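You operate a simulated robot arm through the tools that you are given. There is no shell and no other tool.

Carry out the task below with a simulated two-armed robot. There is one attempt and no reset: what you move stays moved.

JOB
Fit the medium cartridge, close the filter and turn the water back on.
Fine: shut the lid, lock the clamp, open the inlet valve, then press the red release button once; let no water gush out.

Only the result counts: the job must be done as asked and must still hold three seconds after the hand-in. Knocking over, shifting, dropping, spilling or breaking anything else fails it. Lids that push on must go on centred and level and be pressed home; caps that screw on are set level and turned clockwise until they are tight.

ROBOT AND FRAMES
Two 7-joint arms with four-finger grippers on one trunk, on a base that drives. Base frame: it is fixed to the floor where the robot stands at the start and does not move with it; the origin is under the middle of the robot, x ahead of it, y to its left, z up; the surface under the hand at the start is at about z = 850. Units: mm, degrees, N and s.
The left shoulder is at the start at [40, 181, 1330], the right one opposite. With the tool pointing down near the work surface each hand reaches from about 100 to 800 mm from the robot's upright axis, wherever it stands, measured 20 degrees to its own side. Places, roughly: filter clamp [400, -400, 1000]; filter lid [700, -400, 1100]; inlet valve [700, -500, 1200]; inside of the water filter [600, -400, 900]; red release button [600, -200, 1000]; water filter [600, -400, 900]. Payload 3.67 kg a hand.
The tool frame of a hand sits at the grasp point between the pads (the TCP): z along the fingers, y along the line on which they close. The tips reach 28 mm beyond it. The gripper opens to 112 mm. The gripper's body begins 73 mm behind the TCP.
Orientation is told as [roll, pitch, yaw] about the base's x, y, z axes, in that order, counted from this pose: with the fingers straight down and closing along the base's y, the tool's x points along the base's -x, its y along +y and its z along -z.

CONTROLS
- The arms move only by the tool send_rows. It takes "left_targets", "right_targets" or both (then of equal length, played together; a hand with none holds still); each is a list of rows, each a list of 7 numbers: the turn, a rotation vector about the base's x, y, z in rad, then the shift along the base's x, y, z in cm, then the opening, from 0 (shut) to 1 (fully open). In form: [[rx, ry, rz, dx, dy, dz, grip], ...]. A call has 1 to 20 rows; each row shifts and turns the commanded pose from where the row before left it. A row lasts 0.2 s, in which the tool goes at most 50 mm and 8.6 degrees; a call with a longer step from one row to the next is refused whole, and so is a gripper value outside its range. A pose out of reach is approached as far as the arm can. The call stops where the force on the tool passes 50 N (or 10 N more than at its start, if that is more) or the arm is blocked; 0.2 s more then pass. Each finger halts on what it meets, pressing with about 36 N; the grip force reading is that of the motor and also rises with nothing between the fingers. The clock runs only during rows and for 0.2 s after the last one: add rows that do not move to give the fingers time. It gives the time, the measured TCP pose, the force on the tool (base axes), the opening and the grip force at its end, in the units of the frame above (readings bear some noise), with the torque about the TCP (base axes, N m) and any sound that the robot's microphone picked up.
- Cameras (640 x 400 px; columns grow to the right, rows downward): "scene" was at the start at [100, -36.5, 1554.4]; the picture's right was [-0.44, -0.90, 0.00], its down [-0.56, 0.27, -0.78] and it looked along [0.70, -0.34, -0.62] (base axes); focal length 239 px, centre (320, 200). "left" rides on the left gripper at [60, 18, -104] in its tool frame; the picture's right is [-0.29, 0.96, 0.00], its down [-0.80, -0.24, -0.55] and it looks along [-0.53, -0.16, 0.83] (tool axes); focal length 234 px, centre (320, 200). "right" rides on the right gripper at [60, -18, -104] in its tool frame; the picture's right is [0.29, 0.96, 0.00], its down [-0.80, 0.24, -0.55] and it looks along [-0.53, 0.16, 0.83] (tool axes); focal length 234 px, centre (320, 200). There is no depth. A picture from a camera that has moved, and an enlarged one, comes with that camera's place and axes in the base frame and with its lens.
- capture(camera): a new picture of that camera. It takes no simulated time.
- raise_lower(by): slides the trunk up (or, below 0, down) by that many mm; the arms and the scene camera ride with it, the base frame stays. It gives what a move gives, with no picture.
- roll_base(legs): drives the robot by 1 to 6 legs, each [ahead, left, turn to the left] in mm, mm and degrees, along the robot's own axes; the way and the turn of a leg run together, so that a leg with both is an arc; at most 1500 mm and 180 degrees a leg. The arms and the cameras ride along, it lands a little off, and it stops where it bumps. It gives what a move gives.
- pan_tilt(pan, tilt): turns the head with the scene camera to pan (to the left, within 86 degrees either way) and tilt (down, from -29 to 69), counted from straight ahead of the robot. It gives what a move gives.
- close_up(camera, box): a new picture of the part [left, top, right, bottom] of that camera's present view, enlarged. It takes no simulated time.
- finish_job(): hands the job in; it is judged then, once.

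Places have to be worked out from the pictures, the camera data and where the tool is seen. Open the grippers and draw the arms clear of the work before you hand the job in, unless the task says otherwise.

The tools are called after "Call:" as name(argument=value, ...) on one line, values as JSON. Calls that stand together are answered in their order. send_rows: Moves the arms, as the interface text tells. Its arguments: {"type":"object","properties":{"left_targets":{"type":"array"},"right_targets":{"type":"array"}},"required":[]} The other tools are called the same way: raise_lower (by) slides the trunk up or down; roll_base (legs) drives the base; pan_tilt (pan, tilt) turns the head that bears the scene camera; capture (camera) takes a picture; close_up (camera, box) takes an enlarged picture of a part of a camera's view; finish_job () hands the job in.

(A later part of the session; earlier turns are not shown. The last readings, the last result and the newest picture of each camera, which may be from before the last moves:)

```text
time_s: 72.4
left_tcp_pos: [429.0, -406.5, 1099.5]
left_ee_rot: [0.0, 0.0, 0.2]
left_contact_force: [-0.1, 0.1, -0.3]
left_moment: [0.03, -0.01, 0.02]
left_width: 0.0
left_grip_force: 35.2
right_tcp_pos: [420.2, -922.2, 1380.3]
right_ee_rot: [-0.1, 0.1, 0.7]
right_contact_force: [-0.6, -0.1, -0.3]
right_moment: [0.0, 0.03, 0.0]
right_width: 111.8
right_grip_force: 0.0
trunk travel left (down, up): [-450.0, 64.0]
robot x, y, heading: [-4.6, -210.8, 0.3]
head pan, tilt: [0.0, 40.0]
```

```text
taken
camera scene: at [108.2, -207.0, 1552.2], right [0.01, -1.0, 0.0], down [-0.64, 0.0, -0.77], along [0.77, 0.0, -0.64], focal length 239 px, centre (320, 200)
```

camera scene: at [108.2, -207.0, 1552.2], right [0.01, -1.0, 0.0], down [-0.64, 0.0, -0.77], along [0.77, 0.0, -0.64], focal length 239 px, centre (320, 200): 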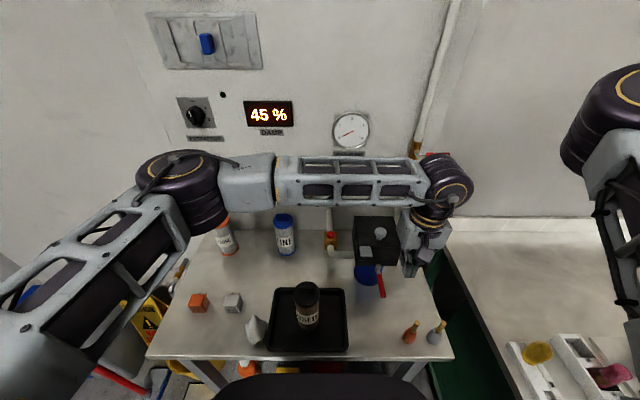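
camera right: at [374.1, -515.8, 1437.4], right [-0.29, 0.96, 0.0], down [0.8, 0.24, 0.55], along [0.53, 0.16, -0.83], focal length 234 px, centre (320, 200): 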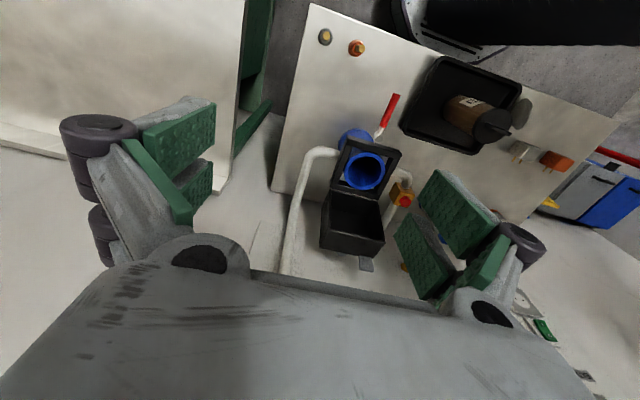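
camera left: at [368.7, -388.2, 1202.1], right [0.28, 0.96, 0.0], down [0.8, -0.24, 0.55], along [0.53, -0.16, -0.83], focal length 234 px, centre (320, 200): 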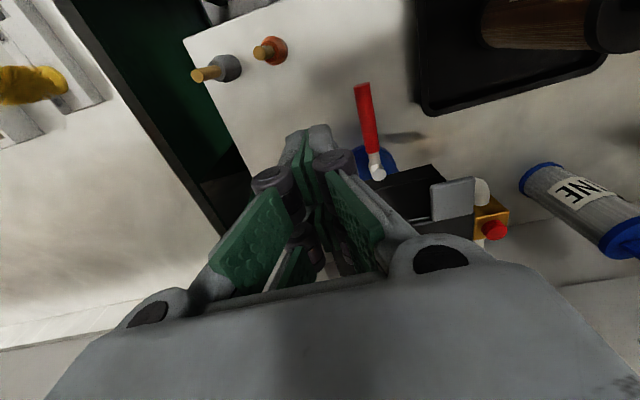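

The hand is to the right of the lever. Descending until the tips are at lever height.

Call:
send_rows(left_targets=[[0, 0, 0, 0, 0, -3, 0], [0, 0, 0, 0, 0, -3, 0], [0, 0, 0, 0, 0, -2, 0], [0, 0, 0, 0, 0, -1.8, 0], [0, 0, 0, 0, 0, 0, 0]])

Call:
capture(camera="left")

Call:
close_up(camera="scene", box=[330, 200, 450, 320])

```text
time_s: 73.6
left_tcp_pos: [429.8, -406.1, 999.1]
left_ee_rot: [-0.1, 0.2, 0.3]
left_contact_force: [-0.2, -0.6, 0.0]
left_moment: [-0.01, 0.03, 0.05]
left_width: 0.2
left_grip_force: 36.4
right_tcp_pos: [419.8, -923.5, 1379.6]
right_ee_rot: [-0.1, -0.1, 0.6]
right_contact_force: [0.4, 0.0, -0.4]
right_moment: [0.01, -0.01, 0.03]
right_width: 111.7
right_grip_force: 0.1
trunk travel left (down, up): [-450.0, 64.0]
robot x, y, heading: [-1.7, -209.4, 0.4]
head pan, tilt: [0.0, 40.0]
```

```text
taken
camera left: at [369.3, -387.6, 1102.4], right [0.28, 0.96, 0.0], down [0.8, -0.24, 0.55], along [0.53, -0.16, -0.83], focal length 234 px, centre (320, 200)
```

left: 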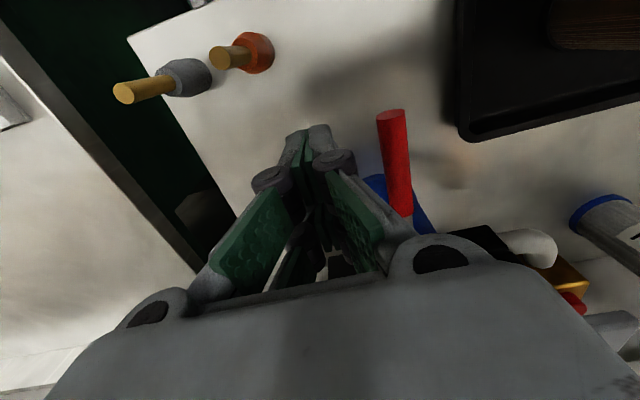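

```text
3.33 times, centred on (390, 260) of scene
camera zoom: at [108.1, -207.3, 1552.2], right [0.01, -1.0, 0.0], down [-0.64, 0.0, -0.77], along [0.77, 0.0, -0.64], focal length 796 px, centre (87, 0)
```

zoom: 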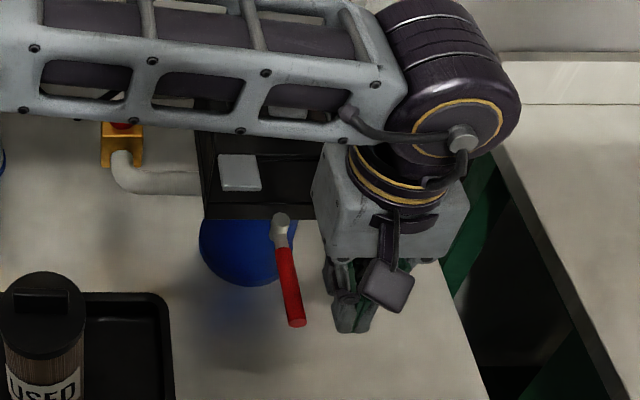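

In position. Pushing gently toward +y to test the lever's direction.

Call:
send_rows(left_targets=[[0, 0, 0, 0, 1, 0, 0], [0, 0, 0, 0, 0.8, 0, 0], [0, 0, 0, 0, 0.6, 0, 0], [0, 0, 0, 0, 0.6, 0, 0], [0, 0, 0, 0, 0.6, 0, 0], [0, 0, 0, 0, 0.6, 0, 0], [0, 0, 0, 0, 0, 0, 0]])

Call:
capture(camera="left")

Call:
close_up(camera="scene", box=[330, 200, 450, 320])

```text
time_s: 74.9
left_tcp_pos: [428.1, -381.4, 1003.3]
left_ee_rot: [-1.4, -0.1, -0.1]
left_contact_force: [8.5, -32.8, -5.4]
left_moment: [-0.51, 0.09, 0.17]
left_width: 0.0
left_grip_force: 35.6
right_tcp_pos: [418.5, -925.8, 1379.5]
right_ee_rot: [0.0, 0.0, 0.4]
right_contact_force: [0.0, 1.1, 0.5]
right_moment: [-0.09, 0.0, 0.01]
right_width: 112.0
right_grip_force: 0.0
trunk travel left (down, up): [-450.0, 64.0]
robot x, y, heading: [0.4, -212.6, -0.1]
head pan, tilt: [0.0, 40.0]
stopped in row 6 (left hand): the force on the tool passed its limit at 56 N (the readings are from after the stop); the commanded pose is now the measured one
```

```text
taken
camera left: at [368.1, -359.9, 1105.6], right [0.29, 0.96, -0.02], down [0.79, -0.23, 0.56], along [0.53, -0.18, -0.83], focal length 234 px, centre (320, 200)
```

left: 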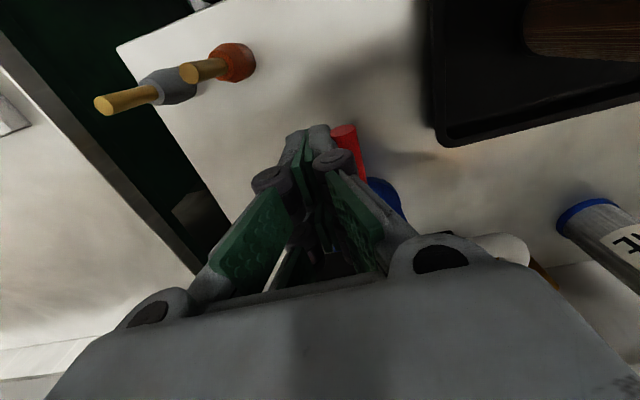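

```text
3.33 times, centred on (390, 260) of scene
camera zoom: at [109.4, -209.8, 1552.1], right [0.0, -1.0, 0.0], down [-0.64, 0.0, -0.77], along [0.77, 0.0, -0.64], focal length 796 px, centre (87, 0)
```

zoom: 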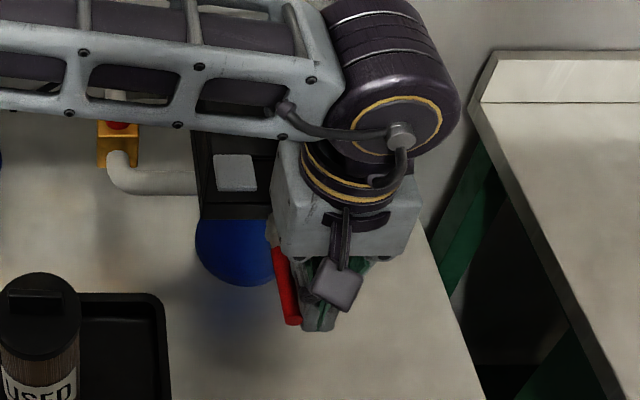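

The lever is stopped in that direction. I'll back off, go over it and try pushing it toward -y from its left side.

Call:
send_rows(left_targets=[[0, 0, 0, 0, -1.5, 0, 0], [0.024, 0, 0, 0, -1, 1, 0], [0, 0, 0, 0, 0, 4, 0], [0, 0, 0, -0.5, 0, 4, 0], [0, 0, 0, -0.5, 3, 0, 0], [0, 0, 0, 0, 4, 0, 0], [0, 0, 0, 0, 1.8, 0, 0], [0, 0, 0, 0, 0, -3, 0], [0, 0, 0, 0, 0, -4, 0], [0, 0, 0, 0, 0, -2.4, 0], [0, 0, 0, 0, 0, 0, 0]])

Call:
capture(camera="left")

Call:
close_up(camera="scene", box=[330, 200, 450, 320])

```text
time_s: 77.3
left_tcp_pos: [417.6, -313.0, 997.3]
left_ee_rot: [0.4, -0.1, -0.1]
left_contact_force: [-0.3, 0.4, 0.3]
left_moment: [0.01, -0.03, 0.0]
left_width: 0.0
left_grip_force: 35.6
right_tcp_pos: [418.8, -925.8, 1380.4]
right_ee_rot: [0.0, 0.0, 0.4]
right_contact_force: [0.7, -0.2, 0.5]
right_moment: [-0.01, 0.03, 0.01]
right_width: 112.0
right_grip_force: 0.1
trunk travel left (down, up): [-450.0, 64.0]
robot x, y, heading: [4.6, -213.3, 0.1]
head pan, tilt: [0.0, 40.0]
```

```text
taken
camera left: at [357.5, -294.9, 1099.7], right [0.29, 0.96, 0.01], down [0.8, -0.25, 0.55], along [0.53, -0.15, -0.83], focal length 234 px, centre (320, 200)
```

left: 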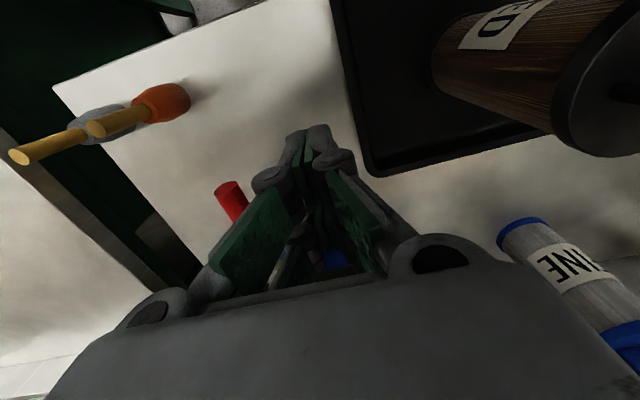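

```text
3.33 times, centred on (390, 260) of scene
camera zoom: at [108.4, -208.6, 1552.2], right [0.0, -1.0, 0.0], down [-0.64, 0.0, -0.77], along [0.77, 0.0, -0.64], focal length 796 px, centre (87, 0)
```

zoom: 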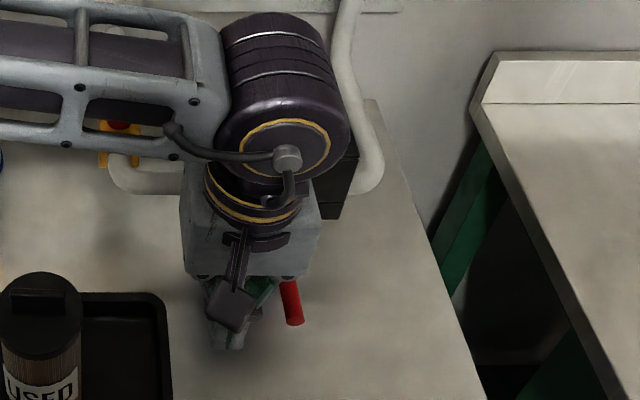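

Now pushing toward -y.

Call:
send_rows(left_targets=[[0, 0, 0, 0, -1.2, 0, 0], [0, 0, 0, 0, -1, 0, 0], [0, 0, 0, 0, -0.6, 0, 0], [0, 0, 0, 0, -0.6, 0, 0], [0, 0, 0, 0, -0.6, 0, 0], [0, 0, 0, 0, -0.6, 0, 0], [0, 0, 0, 0, -0.6, 0, 0], [0, 0, 0, 0, 0, 0, 0]])

Call:
capture(camera="left")

Call:
close_up(camera="scene", box=[330, 200, 450, 320])

```text
time_s: 78.7
left_tcp_pos: [418.0, -346.6, 997.3]
left_ee_rot: [1.8, -0.1, 0.5]
left_contact_force: [-10.9, 36.2, 21.4]
left_moment: [0.05, -0.07, -0.01]
left_width: 0.1
left_grip_force: 35.3
right_tcp_pos: [418.6, -920.7, 1380.6]
right_ee_rot: [0.0, -0.1, 0.6]
right_contact_force: [0.0, -0.5, -0.7]
right_moment: [0.09, -0.02, 0.04]
right_width: 111.9
right_grip_force: 0.0
trunk travel left (down, up): [-450.0, 64.0]
robot x, y, heading: [-1.3, -209.9, 0.5]
head pan, tilt: [0.0, 40.0]
stopped in row 7 (left hand): the force on the tool passed its limit at 54 N (the readings are from after the stop); the commanded pose is now the measured one
```

```text
taken
camera left: at [357.8, -331.2, 1100.8], right [0.28, 0.96, 0.03], down [0.8, -0.25, 0.55], along [0.53, -0.13, -0.84], focal length 234 px, centre (320, 200)
```

left: 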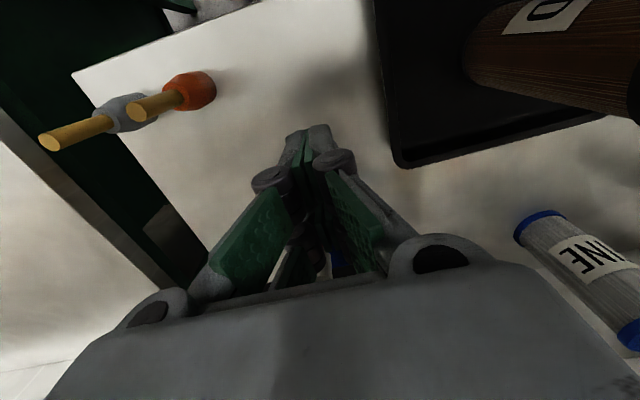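

```text
3.33 times, centred on (390, 260) of scene
camera zoom: at [106.1, -204.9, 1552.5], right [0.01, -1.0, 0.0], down [-0.64, -0.01, -0.77], along [0.77, 0.0, -0.64], focal length 796 px, centre (87, 0)
```

zoom: 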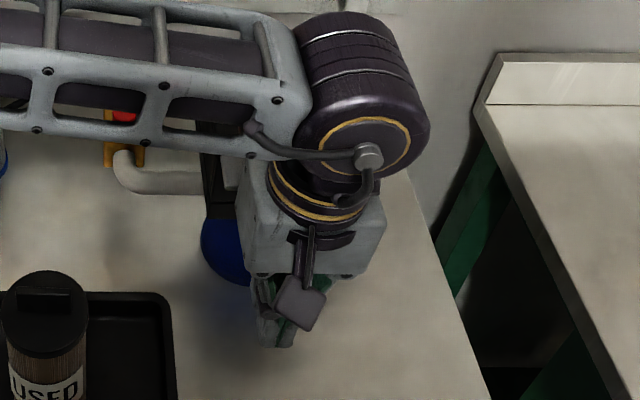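

Both sideways directions are blocked, so the lever must swing up or down about a horizontal axis. I'll test pushing it down from above near its end.

Call:
send_rows(left_targets=[[-0.02, 0, 0, 0, 1.5, 0, 0], [0, 0, 0, 0, 0, 3, 0], [0, 0, 0, 0, 0, 3, 0], [0, 0, 0, 0, -1.5, 0, 0], [0, 0, 0, 0, -1.6, 0, 0], [0, 0, 0, 0, 0, -2, 0], [0, 0, 0, 0, 0, -0.8, 0], [0, 0, 0, 0, 0, -0.6, 0], [0, 0, 0, 0, 0, -0.5, 0], [0, 0, 0, 0, 0, -0.5, 0], [0, 0, 0, 0, 0, -0.5, 0], [0, 0, 0, 0, 0, 0, 0]])

Call:
capture(camera="left")

Call:
close_up(camera="scene", box=[330, 200, 450, 320])

```text
time_s: 81.2
left_tcp_pos: [420.1, -369.4, 1015.7]
left_ee_rot: [-0.4, -0.8, 0.3]
left_contact_force: [-11.8, 10.3, 27.3]
left_moment: [0.48, 0.12, 0.09]
left_width: 0.1
left_grip_force: 35.6
right_tcp_pos: [418.6, -920.0, 1382.2]
right_ee_rot: [-0.1, -0.2, 0.6]
right_contact_force: [0.9, 0.4, 0.0]
right_moment: [-0.01, 0.0, -0.01]
right_width: 112.0
right_grip_force: 0.1
trunk travel left (down, up): [-450.0, 64.0]
robot x, y, heading: [1.0, -208.7, 0.4]
head pan, tilt: [0.0, 40.0]
stopped in row 12 (left hand): the force on the tool passed its limit at 60 N (the readings are from after the stop); the commanded pose is now the measured one
```

```text
taken
camera left: at [358.0, -349.9, 1119.1], right [0.28, 0.96, 0.0], down [0.79, -0.23, 0.56], along [0.54, -0.16, -0.83], focal length 234 px, centre (320, 200)
```

left: 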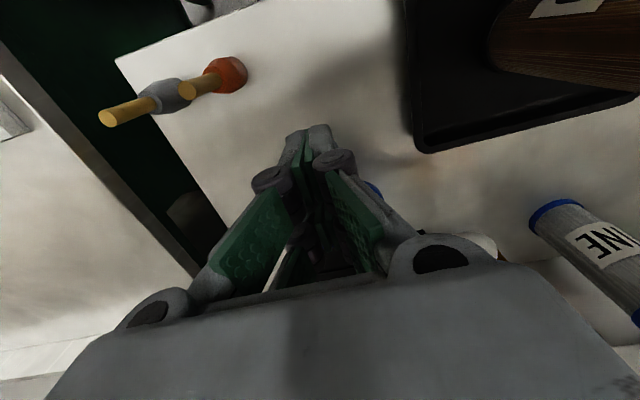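

```text
3.33 times, centred on (390, 260) of scene
camera zoom: at [105.8, -205.0, 1552.3], right [0.01, -1.0, 0.0], down [-0.64, -0.01, -0.77], along [0.77, 0.0, -0.64], focal length 796 px, centre (87, 0)
```

zoom: 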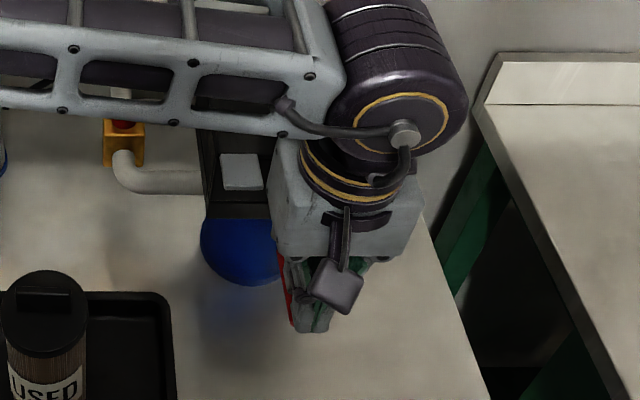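

Down is blocked too, so the lever must swing up. I'll raise, open and grip the red handle with the fingers on either side.

Call:
send_rows(left_targets=[[0, 0.014, 0, 0, 0, 2, 0], [0, 0, 0, 0.3, 0.6, 3, 0.2], [0, 0, 0, 0.2, 0, 0, 0.4], [0, 0, 0, 0, 0, 0, 0.4], [0, 0, 0, 0, 0, 0, 0.4]])

Call:
capture(camera="left")

Call:
close_up(camera="left", box=[230, 80, 400, 200])

```text
time_s: 82.3
left_tcp_pos: [425.6, -363.2, 1065.4]
left_ee_rot: [-0.2, 0.2, 0.4]
left_contact_force: [-0.5, -0.3, 1.3]
left_moment: [0.02, -0.04, 0.0]
left_width: 44.9
left_grip_force: 0.2
right_tcp_pos: [420.6, -921.9, 1379.0]
right_ee_rot: [0.0, -0.1, 0.6]
right_contact_force: [-0.5, -0.5, 0.7]
right_moment: [-0.01, -0.02, 0.01]
right_width: 112.0
right_grip_force: 0.1
trunk travel left (down, up): [-450.0, 64.0]
robot x, y, heading: [0.0, -206.5, 0.5]
head pan, tilt: [0.0, 40.0]
```

```text
taken
camera left: at [365.5, -344.4, 1168.0], right [0.28, 0.96, -0.01], down [0.8, -0.23, 0.55], along [0.53, -0.16, -0.83], focal length 234 px, centre (320, 200)
```

left: 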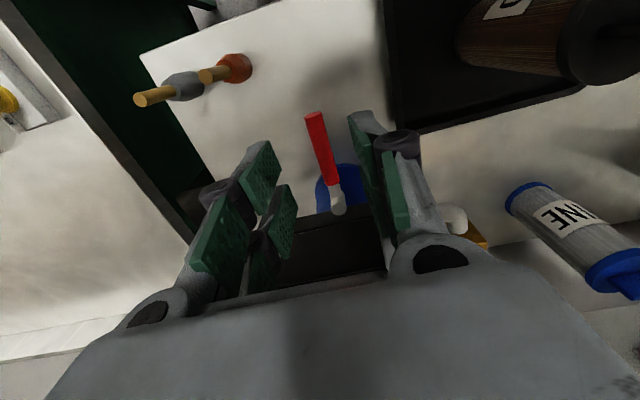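

```text
3.33 times, centred on (315, 140) of left
camera zoom: at [365.5, -344.4, 1168.0], right [0.28, 0.96, -0.01], down [0.8, -0.23, 0.55], along [0.53, -0.16, -0.83], focal length 781 px, centre (337, 400)
```

zoom: 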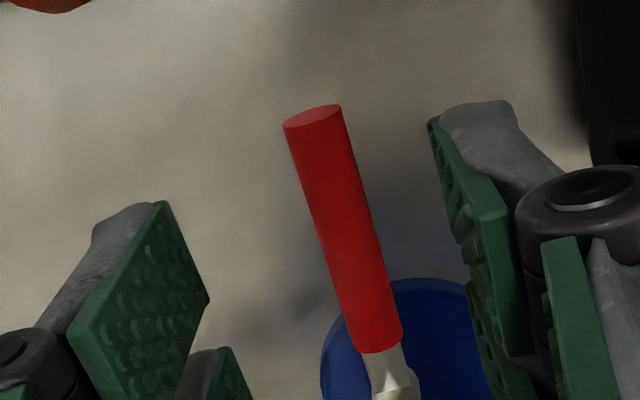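

The handle is centred between the fingers. Descending and gripping it.

Call:
send_rows(left_targets=[[0, 0, 0, 0, 0, -3, 0.4], [0, 0, 0, 0, 0, -2.5, 0.4], [0, 0, 0, 0, 0, -1.6, 0.4], [0, 0, 0, 0, 0, 0, 0.2], [0, 0, 0, 0, 0, 0, 0.05], [0, 0, 0, 0, 0, 0, 0.05], [0, 0, 0, 0, 0, 0, 0.05]])

Call:
close_up(camera="left", box=[230, 80, 400, 200])

```text
time_s: 84.0
left_tcp_pos: [425.1, -362.4, 993.3]
left_ee_rot: [-0.2, 0.2, 0.2]
left_contact_force: [1.3, -2.5, -4.1]
left_moment: [-0.03, 0.26, -0.98]
left_width: 12.1
left_grip_force: 44.9
right_tcp_pos: [420.2, -923.1, 1379.0]
right_ee_rot: [0.0, 0.0, 0.6]
right_contact_force: [0.7, -0.5, 1.8]
right_moment: [-0.03, 0.01, -0.02]
right_width: 111.8
right_grip_force: 0.1
trunk travel left (down, up): [-450.0, 64.0]
robot x, y, heading: [3.5, -206.1, 0.1]
head pan, tilt: [0.0, 40.0]
```

```text
3.33 times, centred on (315, 140) of left
camera zoom: at [365.6, -345.2, 1097.4], right [0.28, 0.96, 0.0], down [0.8, -0.23, 0.55], along [0.53, -0.16, -0.83], focal length 781 px, centre (337, 400)
```

zoom: 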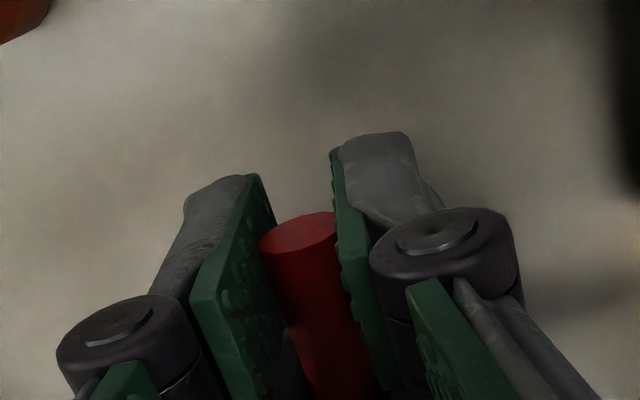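

Handle gripped (12 mm). Lifting gently to test upward motion.

Call:
send_rows(left_targets=[[0, 0, 0, 0, 0, 0.5, 0.05], [0, 0, 0, 0.1, 0, 0.55, 0.05], [0, 0, 0, 0.2, 0, 0.6, 0.05], [0, 0, 0, 0.2, 0, 0.5, 0.05], [0, 0, 0, 0, 0, 0, 0.05]])

Call:
close_up(camera="left", box=[230, 80, 400, 200])

Call:
close_up(camera="scene", box=[330, 200, 450, 320])

```text
time_s: 85.2
left_tcp_pos: [429.2, -363.3, 1013.8]
left_ee_rot: [-0.2, 0.2, 0.4]
left_contact_force: [-16.3, 2.5, -19.9]
left_moment: [-0.07, 1.47, -0.7]
left_width: 12.5
left_grip_force: 45.0
right_tcp_pos: [419.9, -923.1, 1381.0]
right_ee_rot: [0.0, -0.1, 0.7]
right_contact_force: [0.2, 0.0, -1.3]
right_moment: [0.01, 0.03, 0.01]
right_width: 112.1
right_grip_force: 0.1
trunk travel left (down, up): [-450.0, 64.0]
robot x, y, heading: [3.1, -208.0, 0.3]
head pan, tilt: [0.0, 40.0]
```

```text
3.33 times, centred on (315, 140) of left
camera zoom: at [369.5, -345.3, 1117.8], right [0.28, 0.96, 0.0], down [0.8, -0.23, 0.55], along [0.53, -0.16, -0.83], focal length 781 px, centre (337, 400)
```

zoom: 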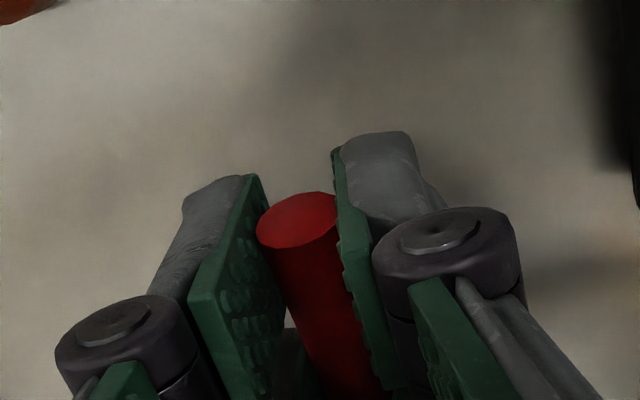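

```text
3.33 times, centred on (390, 260) of scene
camera zoom: at [107.4, -207.3, 1552.2], right [0.01, -1.0, 0.0], down [-0.64, 0.0, -0.77], along [0.77, 0.01, -0.64], focal length 796 px, centre (87, 0)
```

zoom: 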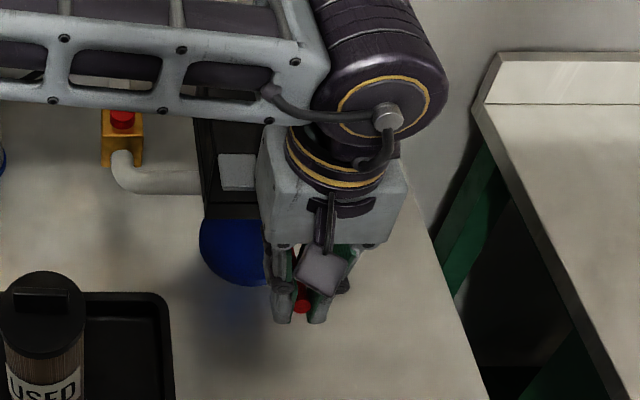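

The handle rises with the hand. Continuing along its arc, correcting for the slightly downward starting slope.

Call:
send_rows(left_targets=[[0, 0, 0, -0.15, 0, 0.93, 0.05], [0, 0, 0, 0.36, 0, 0.79, 0.05], [0, 0, 0, 0.45, 0, 0.74, 0.05], [0, 0, 0, 0.56, 0, 0.66, 0.05], [0, 0, 0, 0, 0, 0, 0.05]])

Call:
close_up(camera="left", box=[230, 80, 400, 200])

Call:
close_up(camera="scene", box=[330, 200, 450, 320])

```text
time_s: 86.3
left_tcp_pos: [442.2, -362.4, 1045.3]
left_ee_rot: [-0.2, 0.2, 0.4]
left_contact_force: [-8.1, 4.4, -14.3]
left_moment: [0.17, 1.11, -0.01]
left_width: 12.6
left_grip_force: 44.8
right_tcp_pos: [420.4, -922.2, 1380.3]
right_ee_rot: [0.0, 0.0, 0.6]
right_contact_force: [0.6, 0.7, 0.4]
right_moment: [0.03, 0.01, 0.01]
right_width: 112.2
right_grip_force: 0.1
trunk travel left (down, up): [-450.0, 64.0]
robot x, y, heading: [-2.4, -209.4, 0.1]
head pan, tilt: [0.0, 40.0]
```

```text
3.33 times, centred on (315, 140) of left
camera zoom: at [382.9, -345.1, 1149.5], right [0.28, 0.96, 0.0], down [0.8, -0.23, 0.55], along [0.53, -0.16, -0.83], focal length 781 px, centre (337, 400)
```

zoom: 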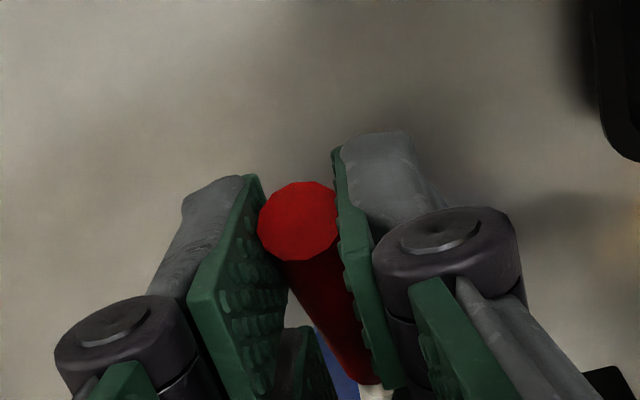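

```text
3.33 times, centred on (390, 260) of scene
camera zoom: at [108.4, -206.7, 1552.2], right [0.01, -1.0, 0.0], down [-0.64, 0.0, -0.77], along [0.77, 0.0, -0.64], focal length 796 px, centre (87, 0)
```

zoom: 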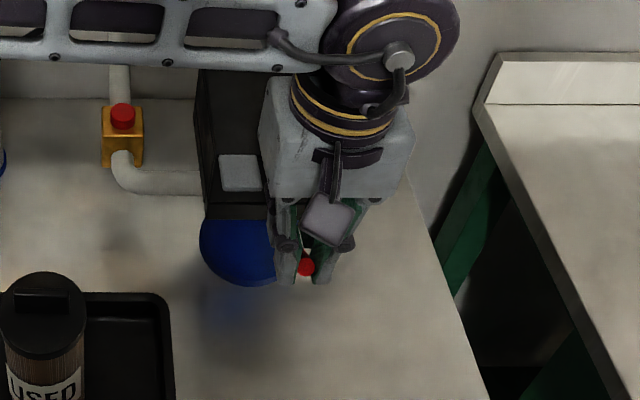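

The lever is past 40° and moving freely. Continuing up.

Call:
send_rows(left_targets=[[0, 0, 0, 0.6, 0, 0.58, 0.05], [0, 0, 0, 0.7, 0, 0.48, 0.05], [0, 0, 0, 0.78, 0, 0.38, 0.05], [0, 0, 0, 0.82, 0, 0.27, 0.05], [0, 0, 0, 0, 0, 0, 0.05]])

Call:
close_up(camera="left", box=[230, 80, 400, 200])

Call:
close_up(camera="scene", box=[330, 200, 450, 320])

```text
time_s: 87.5
left_tcp_pos: [473.5, -363.4, 1066.1]
left_ee_rot: [-0.6, -0.3, 0.5]
left_contact_force: [-1.0, 8.0, 19.8]
left_moment: [0.12, -0.1, -0.2]
left_width: 12.7
left_grip_force: 44.9
right_tcp_pos: [418.7, -920.6, 1381.9]
right_ee_rot: [-0.1, -0.1, 0.6]
right_contact_force: [0.0, 0.2, -1.0]
right_moment: [-0.04, -0.02, -0.03]
right_width: 112.0
right_grip_force: 0.0
trunk travel left (down, up): [-450.0, 64.0]
robot x, y, heading: [-1.8, -206.6, 0.3]
head pan, tilt: [0.0, 40.0]
```

```text
3.33 times, centred on (315, 140) of left
camera zoom: at [413.2, -344.4, 1168.4], right [0.28, 0.96, -0.01], down [0.8, -0.23, 0.56], along [0.54, -0.16, -0.83], focal length 781 px, centre (337, 400)
```

zoom: 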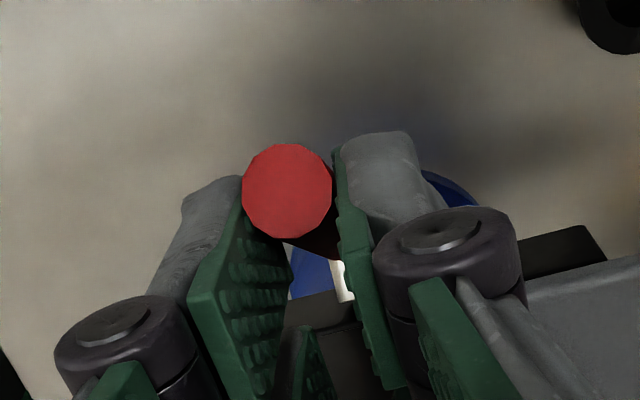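

```text
3.33 times, centred on (390, 260) of scene
camera zoom: at [106.2, -204.6, 1552.6], right [0.01, -1.0, 0.0], down [-0.64, -0.01, -0.77], along [0.77, 0.0, -0.64], focal length 796 px, centre (87, 0)
```

zoom: 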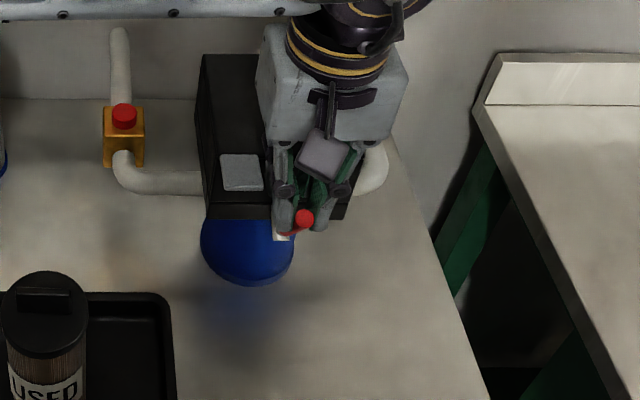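

The lever is about 75° up with a 20 N upward push. I'll continue toward vertical with a little extra rise.

Call:
send_rows(left_targets=[[0, 0, 0, 0.5, 0, 0.3, 0.05], [0, 0, 0, 0.6, 0, 0.1, 0.05], [0, 0, 0, 0.5, 0, 0, 0.05], [0, 0, 0, 0, 0, 0, 0.05]])

Call:
close_up(camera="left", box=[230, 80, 400, 200])

Call:
close_up(camera="scene", box=[330, 200, 450, 320])

```text
time_s: 88.6
left_tcp_pos: [478.2, -362.9, 1067.8]
left_ee_rot: [-0.1, 0.9, -0.2]
left_contact_force: [-22.8, 9.5, 18.8]
left_moment: [0.7, 0.04, 0.18]
left_width: 12.5
left_grip_force: 45.2
right_tcp_pos: [417.2, -920.7, 1382.2]
right_ee_rot: [-0.2, -0.2, 0.6]
right_contact_force: [-0.2, -0.2, 0.4]
right_moment: [-0.02, 0.03, -0.02]
right_width: 112.1
right_grip_force: 0.2
trunk travel left (down, up): [-450.0, 64.0]
robot x, y, heading: [1.0, -210.6, 0.3]
head pan, tilt: [0.0, 40.0]
stopped in row 4 (left hand): the force on the tool passed its limit at 51 N (the readings are from after the stop); the commanded pose is now the measured one
```

```text
3.33 times, centred on (315, 140) of left
camera zoom: at [419.6, -344.9, 1170.7], right [0.29, 0.96, -0.01], down [0.81, -0.24, 0.54], along [0.52, -0.16, -0.84], focal length 781 px, centre (337, 400)
```

zoom: 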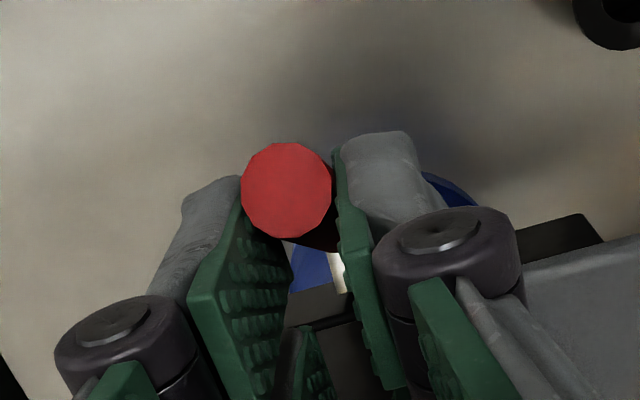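

```text
3.33 times, centred on (390, 260) of scene
camera zoom: at [104.5, -205.0, 1552.6], right [0.01, -1.0, 0.0], down [-0.64, 0.0, -0.77], along [0.77, 0.0, -0.64], focal length 796 px, centre (87, 0)
```

zoom: 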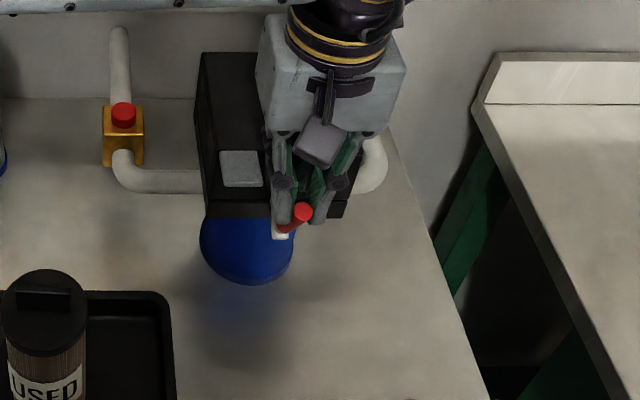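

It stopped at about 50 N, so it's either at its end stop or the fingers touch the lid. I'll release and back off to inspect the lever.

Call:
send_rows(left_targets=[[0, 0, 0, -0.2, 0, 0, 0.05], [0, 0, 0, 0, 0, 0, 0.25], [0, 0, 0, 0, 0, 0, 0.4], [0, 0, 0, 0, 0, 2, 0.4], [0, -0.015, 0, 0, 0, 4, 0.4], [0, 0, 0, -1, 2, 4, 0.4], [0, 0, 0, -2, 4, 2, 0.4], [0, 0, 0, 0, 0, 0, 0.4]])

Call:
capture(camera="left")

Call:
close_up(camera="scene", box=[330, 190, 430, 300])

```text
time_s: 90.4
left_tcp_pos: [450.3, -300.9, 1186.5]
left_ee_rot: [-0.1, -0.2, 0.0]
left_contact_force: [0.2, -0.7, -0.8]
left_moment: [0.0, -0.03, -0.04]
left_width: 44.8
left_grip_force: 0.0
right_tcp_pos: [420.0, -923.8, 1380.0]
right_ee_rot: [0.1, 0.0, 0.5]
right_contact_force: [-0.3, -0.5, -0.4]
right_moment: [-0.03, -0.02, -0.06]
right_width: 112.0
right_grip_force: 0.0
trunk travel left (down, up): [-450.0, 64.0]
robot x, y, heading: [-1.0, -210.1, 0.2]
head pan, tilt: [0.0, 40.0]
```

```text
taken
camera left: at [390.6, -282.9, 1288.5], right [0.29, 0.96, 0.0], down [0.8, -0.24, 0.56], along [0.53, -0.16, -0.83], focal length 234 px, centre (320, 200)
```

left: 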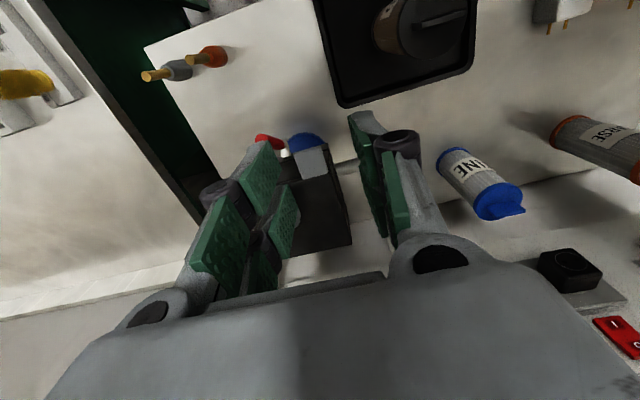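

```text
3.64 times, centred on (380, 245) of scene
camera zoom: at [107.9, -207.5, 1552.1], right [0.01, -1.0, 0.0], down [-0.64, 0.0, -0.77], along [0.77, 0.0, -0.64], focal length 868 px, centre (102, 36)
```

zoom: 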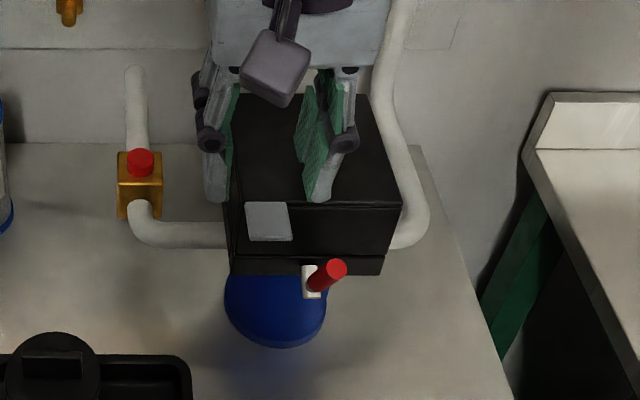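

The lever now stands at roughly 60°, so it isn't fully over. I'll move the hand aside for a clear look.

Call:
send_rows(left_targets=[[0, 0, 0, -0.5, 4, 0, 0.2], [0, 0, 0, -0.5, 4, 0, 0], [0, 0, 0, -0.5, 3, 0, 0], [0, 0, 0, 0, 0, 0, 0]])

Call:
capture(camera="left")

Call:
close_up(camera="left", box=[150, 110, 290, 220])

Call:
close_up(camera="scene", box=[350, 230, 400, 270])

```text
time_s: 91.4
left_tcp_pos: [436.1, -193.9, 1180.9]
left_ee_rot: [-0.1, 0.0, 0.0]
left_contact_force: [-0.4, -0.1, 0.3]
left_moment: [0.02, 0.04, 0.01]
left_width: 0.0
left_grip_force: 36.0
right_tcp_pos: [420.3, -922.7, 1380.0]
right_ee_rot: [0.0, -0.1, 0.5]
right_contact_force: [0.4, 0.5, -0.1]
right_moment: [0.0, -0.03, 0.02]
right_width: 112.0
right_grip_force: 0.1
trunk travel left (down, up): [-450.0, 64.0]
robot x, y, heading: [-3.0, -204.3, 0.3]
head pan, tilt: [0.0, 40.0]
```

```text
taken
camera left: at [376.3, -175.0, 1285.4], right [0.29, 0.96, 0.0], down [0.8, -0.24, 0.56], along [0.53, -0.16, -0.83], focal length 234 px, centre (320, 200)
```

left: 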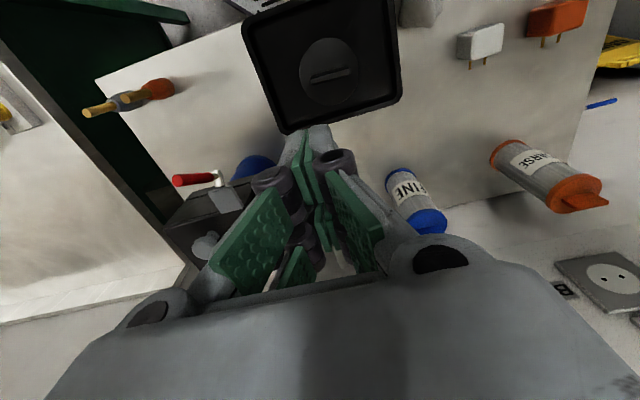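

```text
3.64 times, centred on (220, 165) of left
camera zoom: at [376.3, -175.0, 1285.4], right [0.29, 0.96, 0.0], down [0.8, -0.24, 0.56], along [0.53, -0.16, -0.83], focal length 852 px, centre (684, 327)
```

zoom: 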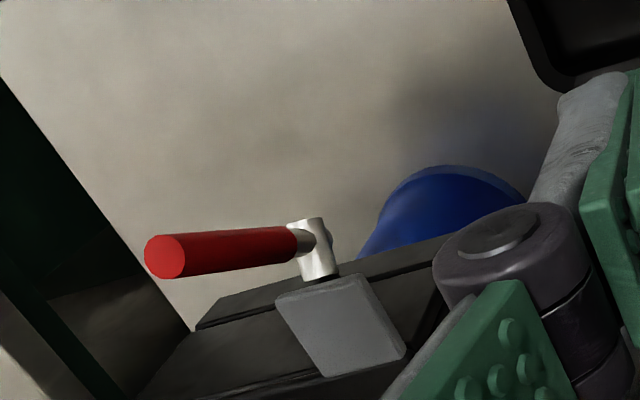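

```text
10.00 times, centred on (375, 250) of scene
camera zoom: at [107.5, -207.3, 1552.2], right [0.01, -1.0, 0.0], down [-0.64, 0.0, -0.77], along [0.77, 0.0, -0.64], focal length 2387 px, centre (-230, -300)
```

zoom: 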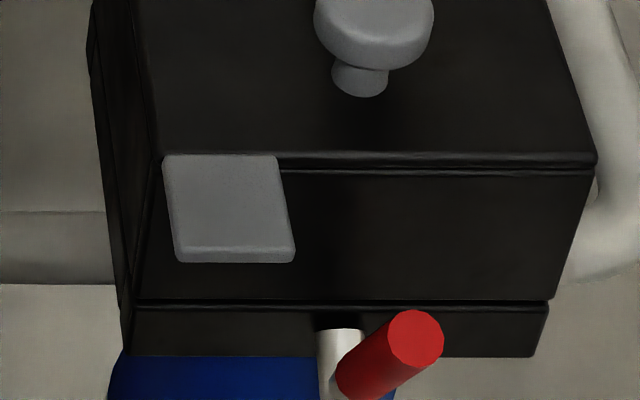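

Triangulation puts the lever end at (450, -360, 1064), about 62° up, so it needs to go farther. I'll push it on from the front with the closed fingers near its end.

Call:
send_rows(left_targets=[[0, 0, 0, -1, -3.5, 0, 0], [0, 0, 0, -1, -3.5, 0, 0], [0, 0, 0, -1, -3.5, 0, 0], [0, 0, 0, -1, -3.5, 0, 0], [0, 0, 0, -0.5, -3.2, 0, 0], [0, 0, 0, 0, 0, -3, 0], [0, 0, 0, 0, 0, -4, 0], [0, 0, 0, 0, 0, -3.4, 0], [0, 0, 0, 0, 0, 0, 0]])

Call:
capture(camera="left")

Call:
close_up(camera="scene", box=[330, 190, 430, 300])

```text
time_s: 93.4
left_tcp_pos: [392.2, -366.2, 1080.5]
left_ee_rot: [-0.1, -0.1, 0.0]
left_contact_force: [0.5, 0.0, 0.6]
left_moment: [0.0, -0.01, -0.02]
left_width: 0.1
left_grip_force: 35.2
right_tcp_pos: [419.8, -924.0, 1380.2]
right_ee_rot: [0.0, -0.1, 0.5]
right_contact_force: [0.0, -0.3, 0.1]
right_moment: [0.0, 0.02, -0.02]
right_width: 111.9
right_grip_force: 0.1
trunk travel left (down, up): [-450.0, 64.0]
robot x, y, heading: [1.3, -209.3, 0.3]
head pan, tilt: [0.0, 40.0]
```

```text
taken
camera left: at [331.0, -347.0, 1184.1], right [0.29, 0.96, 0.0], down [0.8, -0.24, 0.56], along [0.53, -0.16, -0.83], focal length 234 px, centre (320, 200)
```

left: 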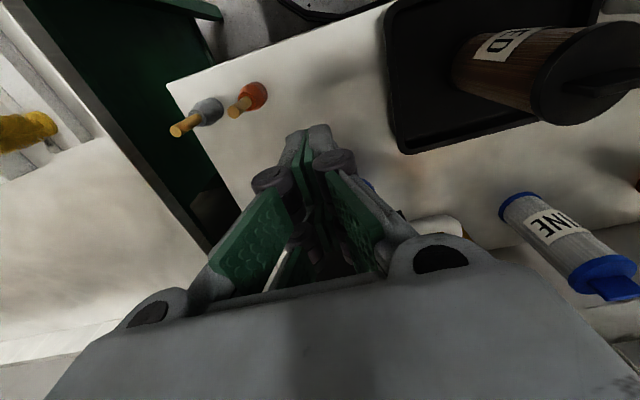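

```text
3.64 times, centred on (380, 245) of scene
camera zoom: at [107.5, -206.7, 1552.2], right [0.01, -1.0, 0.0], down [-0.64, 0.0, -0.77], along [0.77, 0.0, -0.64], focal length 868 px, centre (102, 36)
```

zoom: 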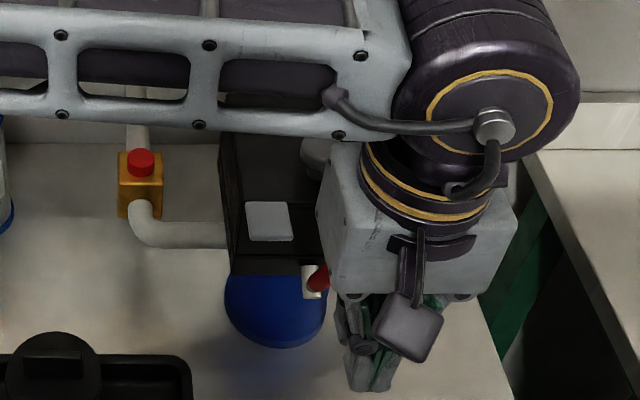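

The fingers are in front of the lever. Pushing toward the lid.

Call:
send_rows(left_targets=[[0, 0, 0, 1, 0.3, -0.8, 0], [0, 0, 0, 1.2, 0, 0, 0], [0, 0, 0, 1, 0, 0, 0], [0, 0, 0, 0.8, 0, 0, 0], [0, 0, 0, 0.8, 0, 0, 0], [0, 0, 0, 0.8, 0, 0, 0], [0, 0, 0, 0.6, 0, 0, 0], [0, 0, 0, 0.6, 0, 0, 0], [0, 0, 0, 0, 0, 0, 0]])

Call:
capture(camera="left")

Call:
close_up(camera="scene", box=[330, 190, 430, 300])

```text
time_s: 95.4
left_tcp_pos: [455.9, -364.6, 1071.5]
left_ee_rot: [0.0, 0.1, -0.2]
left_contact_force: [-16.2, 0.2, -4.5]
left_moment: [0.23, 0.5, 0.03]
left_width: 5.8
left_grip_force: 36.3
right_tcp_pos: [416.7, -922.5, 1381.2]
right_ee_rot: [0.0, -0.2, 0.5]
right_contact_force: [0.4, -0.7, -0.2]
right_moment: [-0.02, 0.02, -0.05]
right_width: 112.2
right_grip_force: 0.0
trunk travel left (down, up): [-450.0, 64.0]
robot x, y, heading: [4.2, -209.2, 0.3]
head pan, tilt: [0.0, 40.0]
```

```text
taken
camera left: at [395.2, -345.7, 1174.7], right [0.29, 0.96, 0.0], down [0.8, -0.24, 0.55], along [0.53, -0.16, -0.83], focal length 234 px, centre (320, 200)
```

left: 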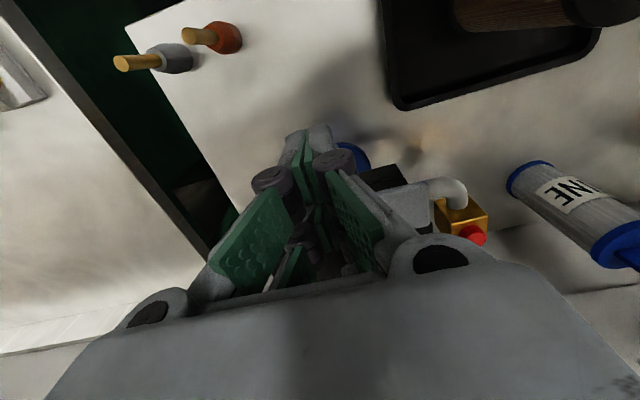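

```text
3.64 times, centred on (380, 245) of scene
camera zoom: at [105.1, -207.0, 1552.3], right [0.01, -1.0, 0.0], down [-0.64, 0.0, -0.77], along [0.77, 0.0, -0.64], focal length 868 px, centre (102, 36)
```

zoom: 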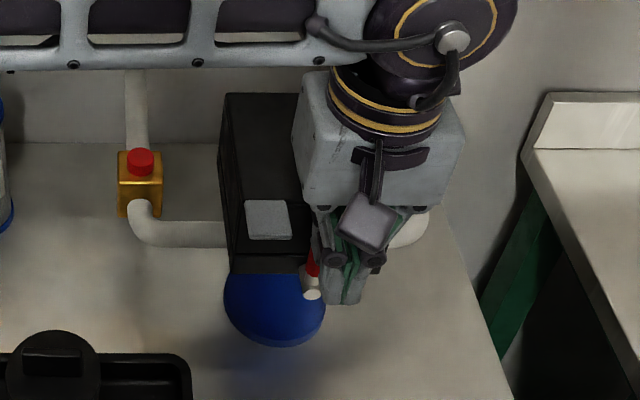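

The lever is moving (about 16 N). I'll keep pushing until it stops.

Call:
send_rows(left_targets=[[0, 0, 0, 0.6, 0, 0, 0], [0, 0, 0, 0.6, 0, 0, 0], [0, 0, 0, 0.5, 0, 0, 0], [0, 0, 0, 0.5, 0, 0, 0], [0, 0, 0, 0.5, 0, 0, 0], [0, 0, 0, 0, 0, 0, 0]])

Call:
close_up(camera="scene", box=[330, 190, 430, 300])

```text
time_s: 96.0
left_tcp_pos: [454.6, -364.7, 1071.1]
left_ee_rot: [0.2, 1.2, -0.8]
left_contact_force: [-24.0, 5.4, 10.0]
left_moment: [0.08, 0.06, 0.21]
left_width: 5.9
left_grip_force: 35.6
right_tcp_pos: [415.4, -923.6, 1380.4]
right_ee_rot: [0.0, -0.1, 0.4]
right_contact_force: [0.9, -1.2, 0.2]
right_moment: [0.01, 0.04, 0.02]
right_width: 112.2
right_grip_force: 0.0
trunk travel left (down, up): [-450.0, 64.0]
robot x, y, heading: [-1.3, -207.8, 0.2]
head pan, tilt: [0.0, 40.0]
stopped in row 2 (left hand): the force on the tool passed its limit at 54 N (the readings are from after the stop); the commanded pose is now the measured one
```

```text
3.64 times, centred on (380, 245) of scene
camera zoom: at [104.7, -206.4, 1552.5], right [0.01, -1.0, 0.0], down [-0.64, 0.0, -0.77], along [0.77, 0.0, -0.64], focal length 868 px, centre (102, 36)
```

zoom: 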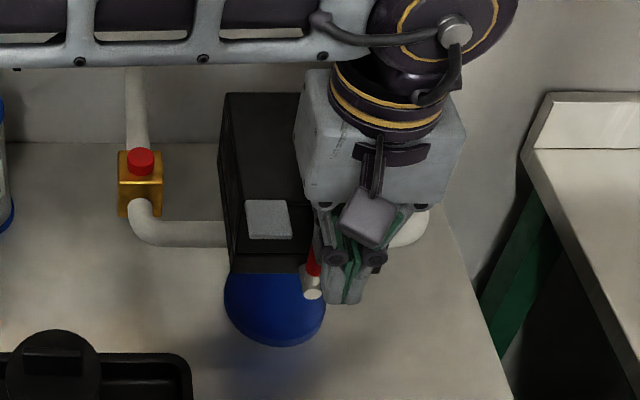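

It stopped firmly. I'll back away and inspect the lever.

Call:
send_rows(left_targets=[[0, 0, 0, -1, 0, 0, 0], [0, -0.02, 0, -3, 0, 0, 0], [0, 0, 0, -2, 0, 3, 0], [0, 0, 0, 0, 1, 4, 0], [0, 0, 0, 1, 4, 3, 0], [0, 0, 0, 1, 4.5, 0, 0], [0, 0, 0, 1, 4.5, 0, 0], [0, 0, 0, 1, 3, 0, 0], [0, 0, 0, 0, 0, 0, 0]])

Call:
close_up(camera="left", box=[150, 110, 290, 220])

Call:
close_up(camera="scene", box=[340, 200, 410, 270])

```text
refused: row 5 steps farther than a row can; nothing moved
```

```text
3.64 times, centred on (220, 165) of left
camera zoom: at [397.9, -346.5, 1174.9], right [0.3, 0.95, 0.0], down [0.8, -0.25, 0.54], along [0.51, -0.16, -0.84], focal length 852 px, centre (684, 327)
```

zoom: 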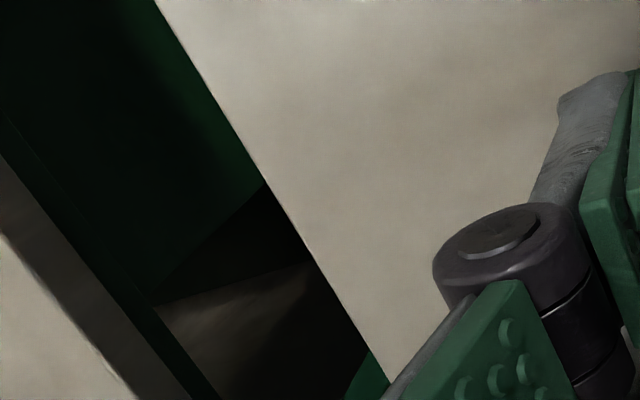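

```text
5.71 times, centred on (375, 235) of scene
camera zoom: at [104.7, -206.4, 1552.5], right [0.01, -1.0, 0.0], down [-0.64, 0.0, -0.77], along [0.77, 0.0, -0.64], focal length 1364 px, centre (6, 0)
```

zoom: 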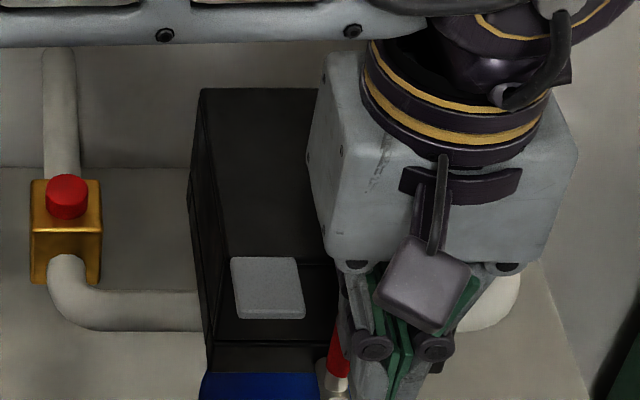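

One row was too long; resending with shorter steps.

Call:
send_rows(left_targets=[[0, 0, 0, -1, 0, 0, 0], [0, -0.02, 0, -3, 0, 0, 0], [0, 0, 0, -2, 0, 3, 0], [0, 0, 0, 0, 1, 4, 0], [0, 0, 0, 1, 3, 3, 0], [0, 0, 0, 1, 4.2, 0, 0], [0, 0, 0, 1, 4.2, 0, 0], [0, 0, 0, 1, 4, 0, 0], [0, 0, 0, 0, 0, 0, 0]])

Call:
close_up(camera="left", box=[150, 110, 290, 220])

Call:
close_up(camera="scene", box=[340, 200, 410, 270])

```text
time_s: 98.0
left_tcp_pos: [443.0, -201.0, 1172.1]
left_ee_rot: [0.3, -0.4, -0.6]
left_contact_force: [-0.1, -0.6, -0.2]
left_moment: [0.06, -0.02, -0.03]
left_width: 0.0
left_grip_force: 35.2
right_tcp_pos: [418.8, -924.2, 1379.0]
right_ee_rot: [0.0, -0.1, 0.5]
right_contact_force: [0.3, 0.1, 0.3]
right_moment: [0.03, -0.01, 0.04]
right_width: 112.1
right_grip_force: 0.0
trunk travel left (down, up): [-450.0, 64.0]
robot x, y, heading: [2.6, -208.7, 0.2]
head pan, tilt: [0.0, 40.0]
```

```text
3.64 times, centred on (220, 165) of left
camera zoom: at [381.7, -181.8, 1275.4], right [0.3, 0.95, 0.01], down [0.79, -0.25, 0.56], along [0.53, -0.16, -0.83], focal length 852 px, centre (684, 327)
```

zoom: 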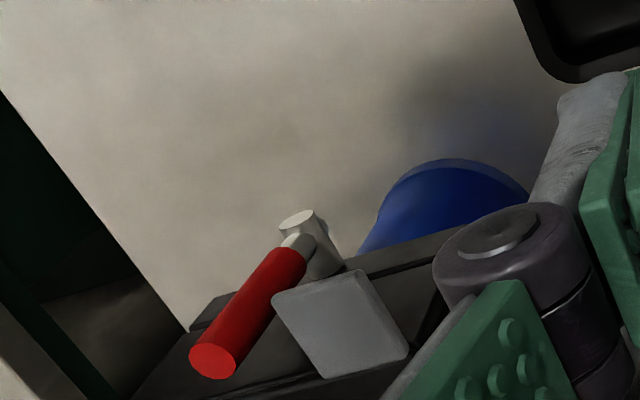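

```text
5.71 times, centred on (375, 235) of scene
camera zoom: at [106.9, -208.1, 1552.2], right [0.01, -1.0, 0.0], down [-0.64, 0.0, -0.77], along [0.77, 0.0, -0.64], focal length 1364 px, centre (6, 0)
```

zoom: 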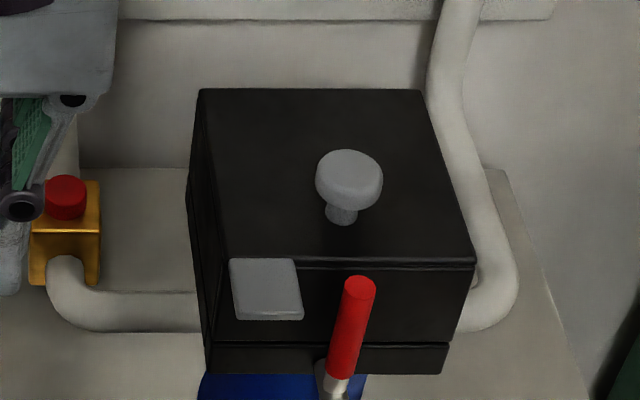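

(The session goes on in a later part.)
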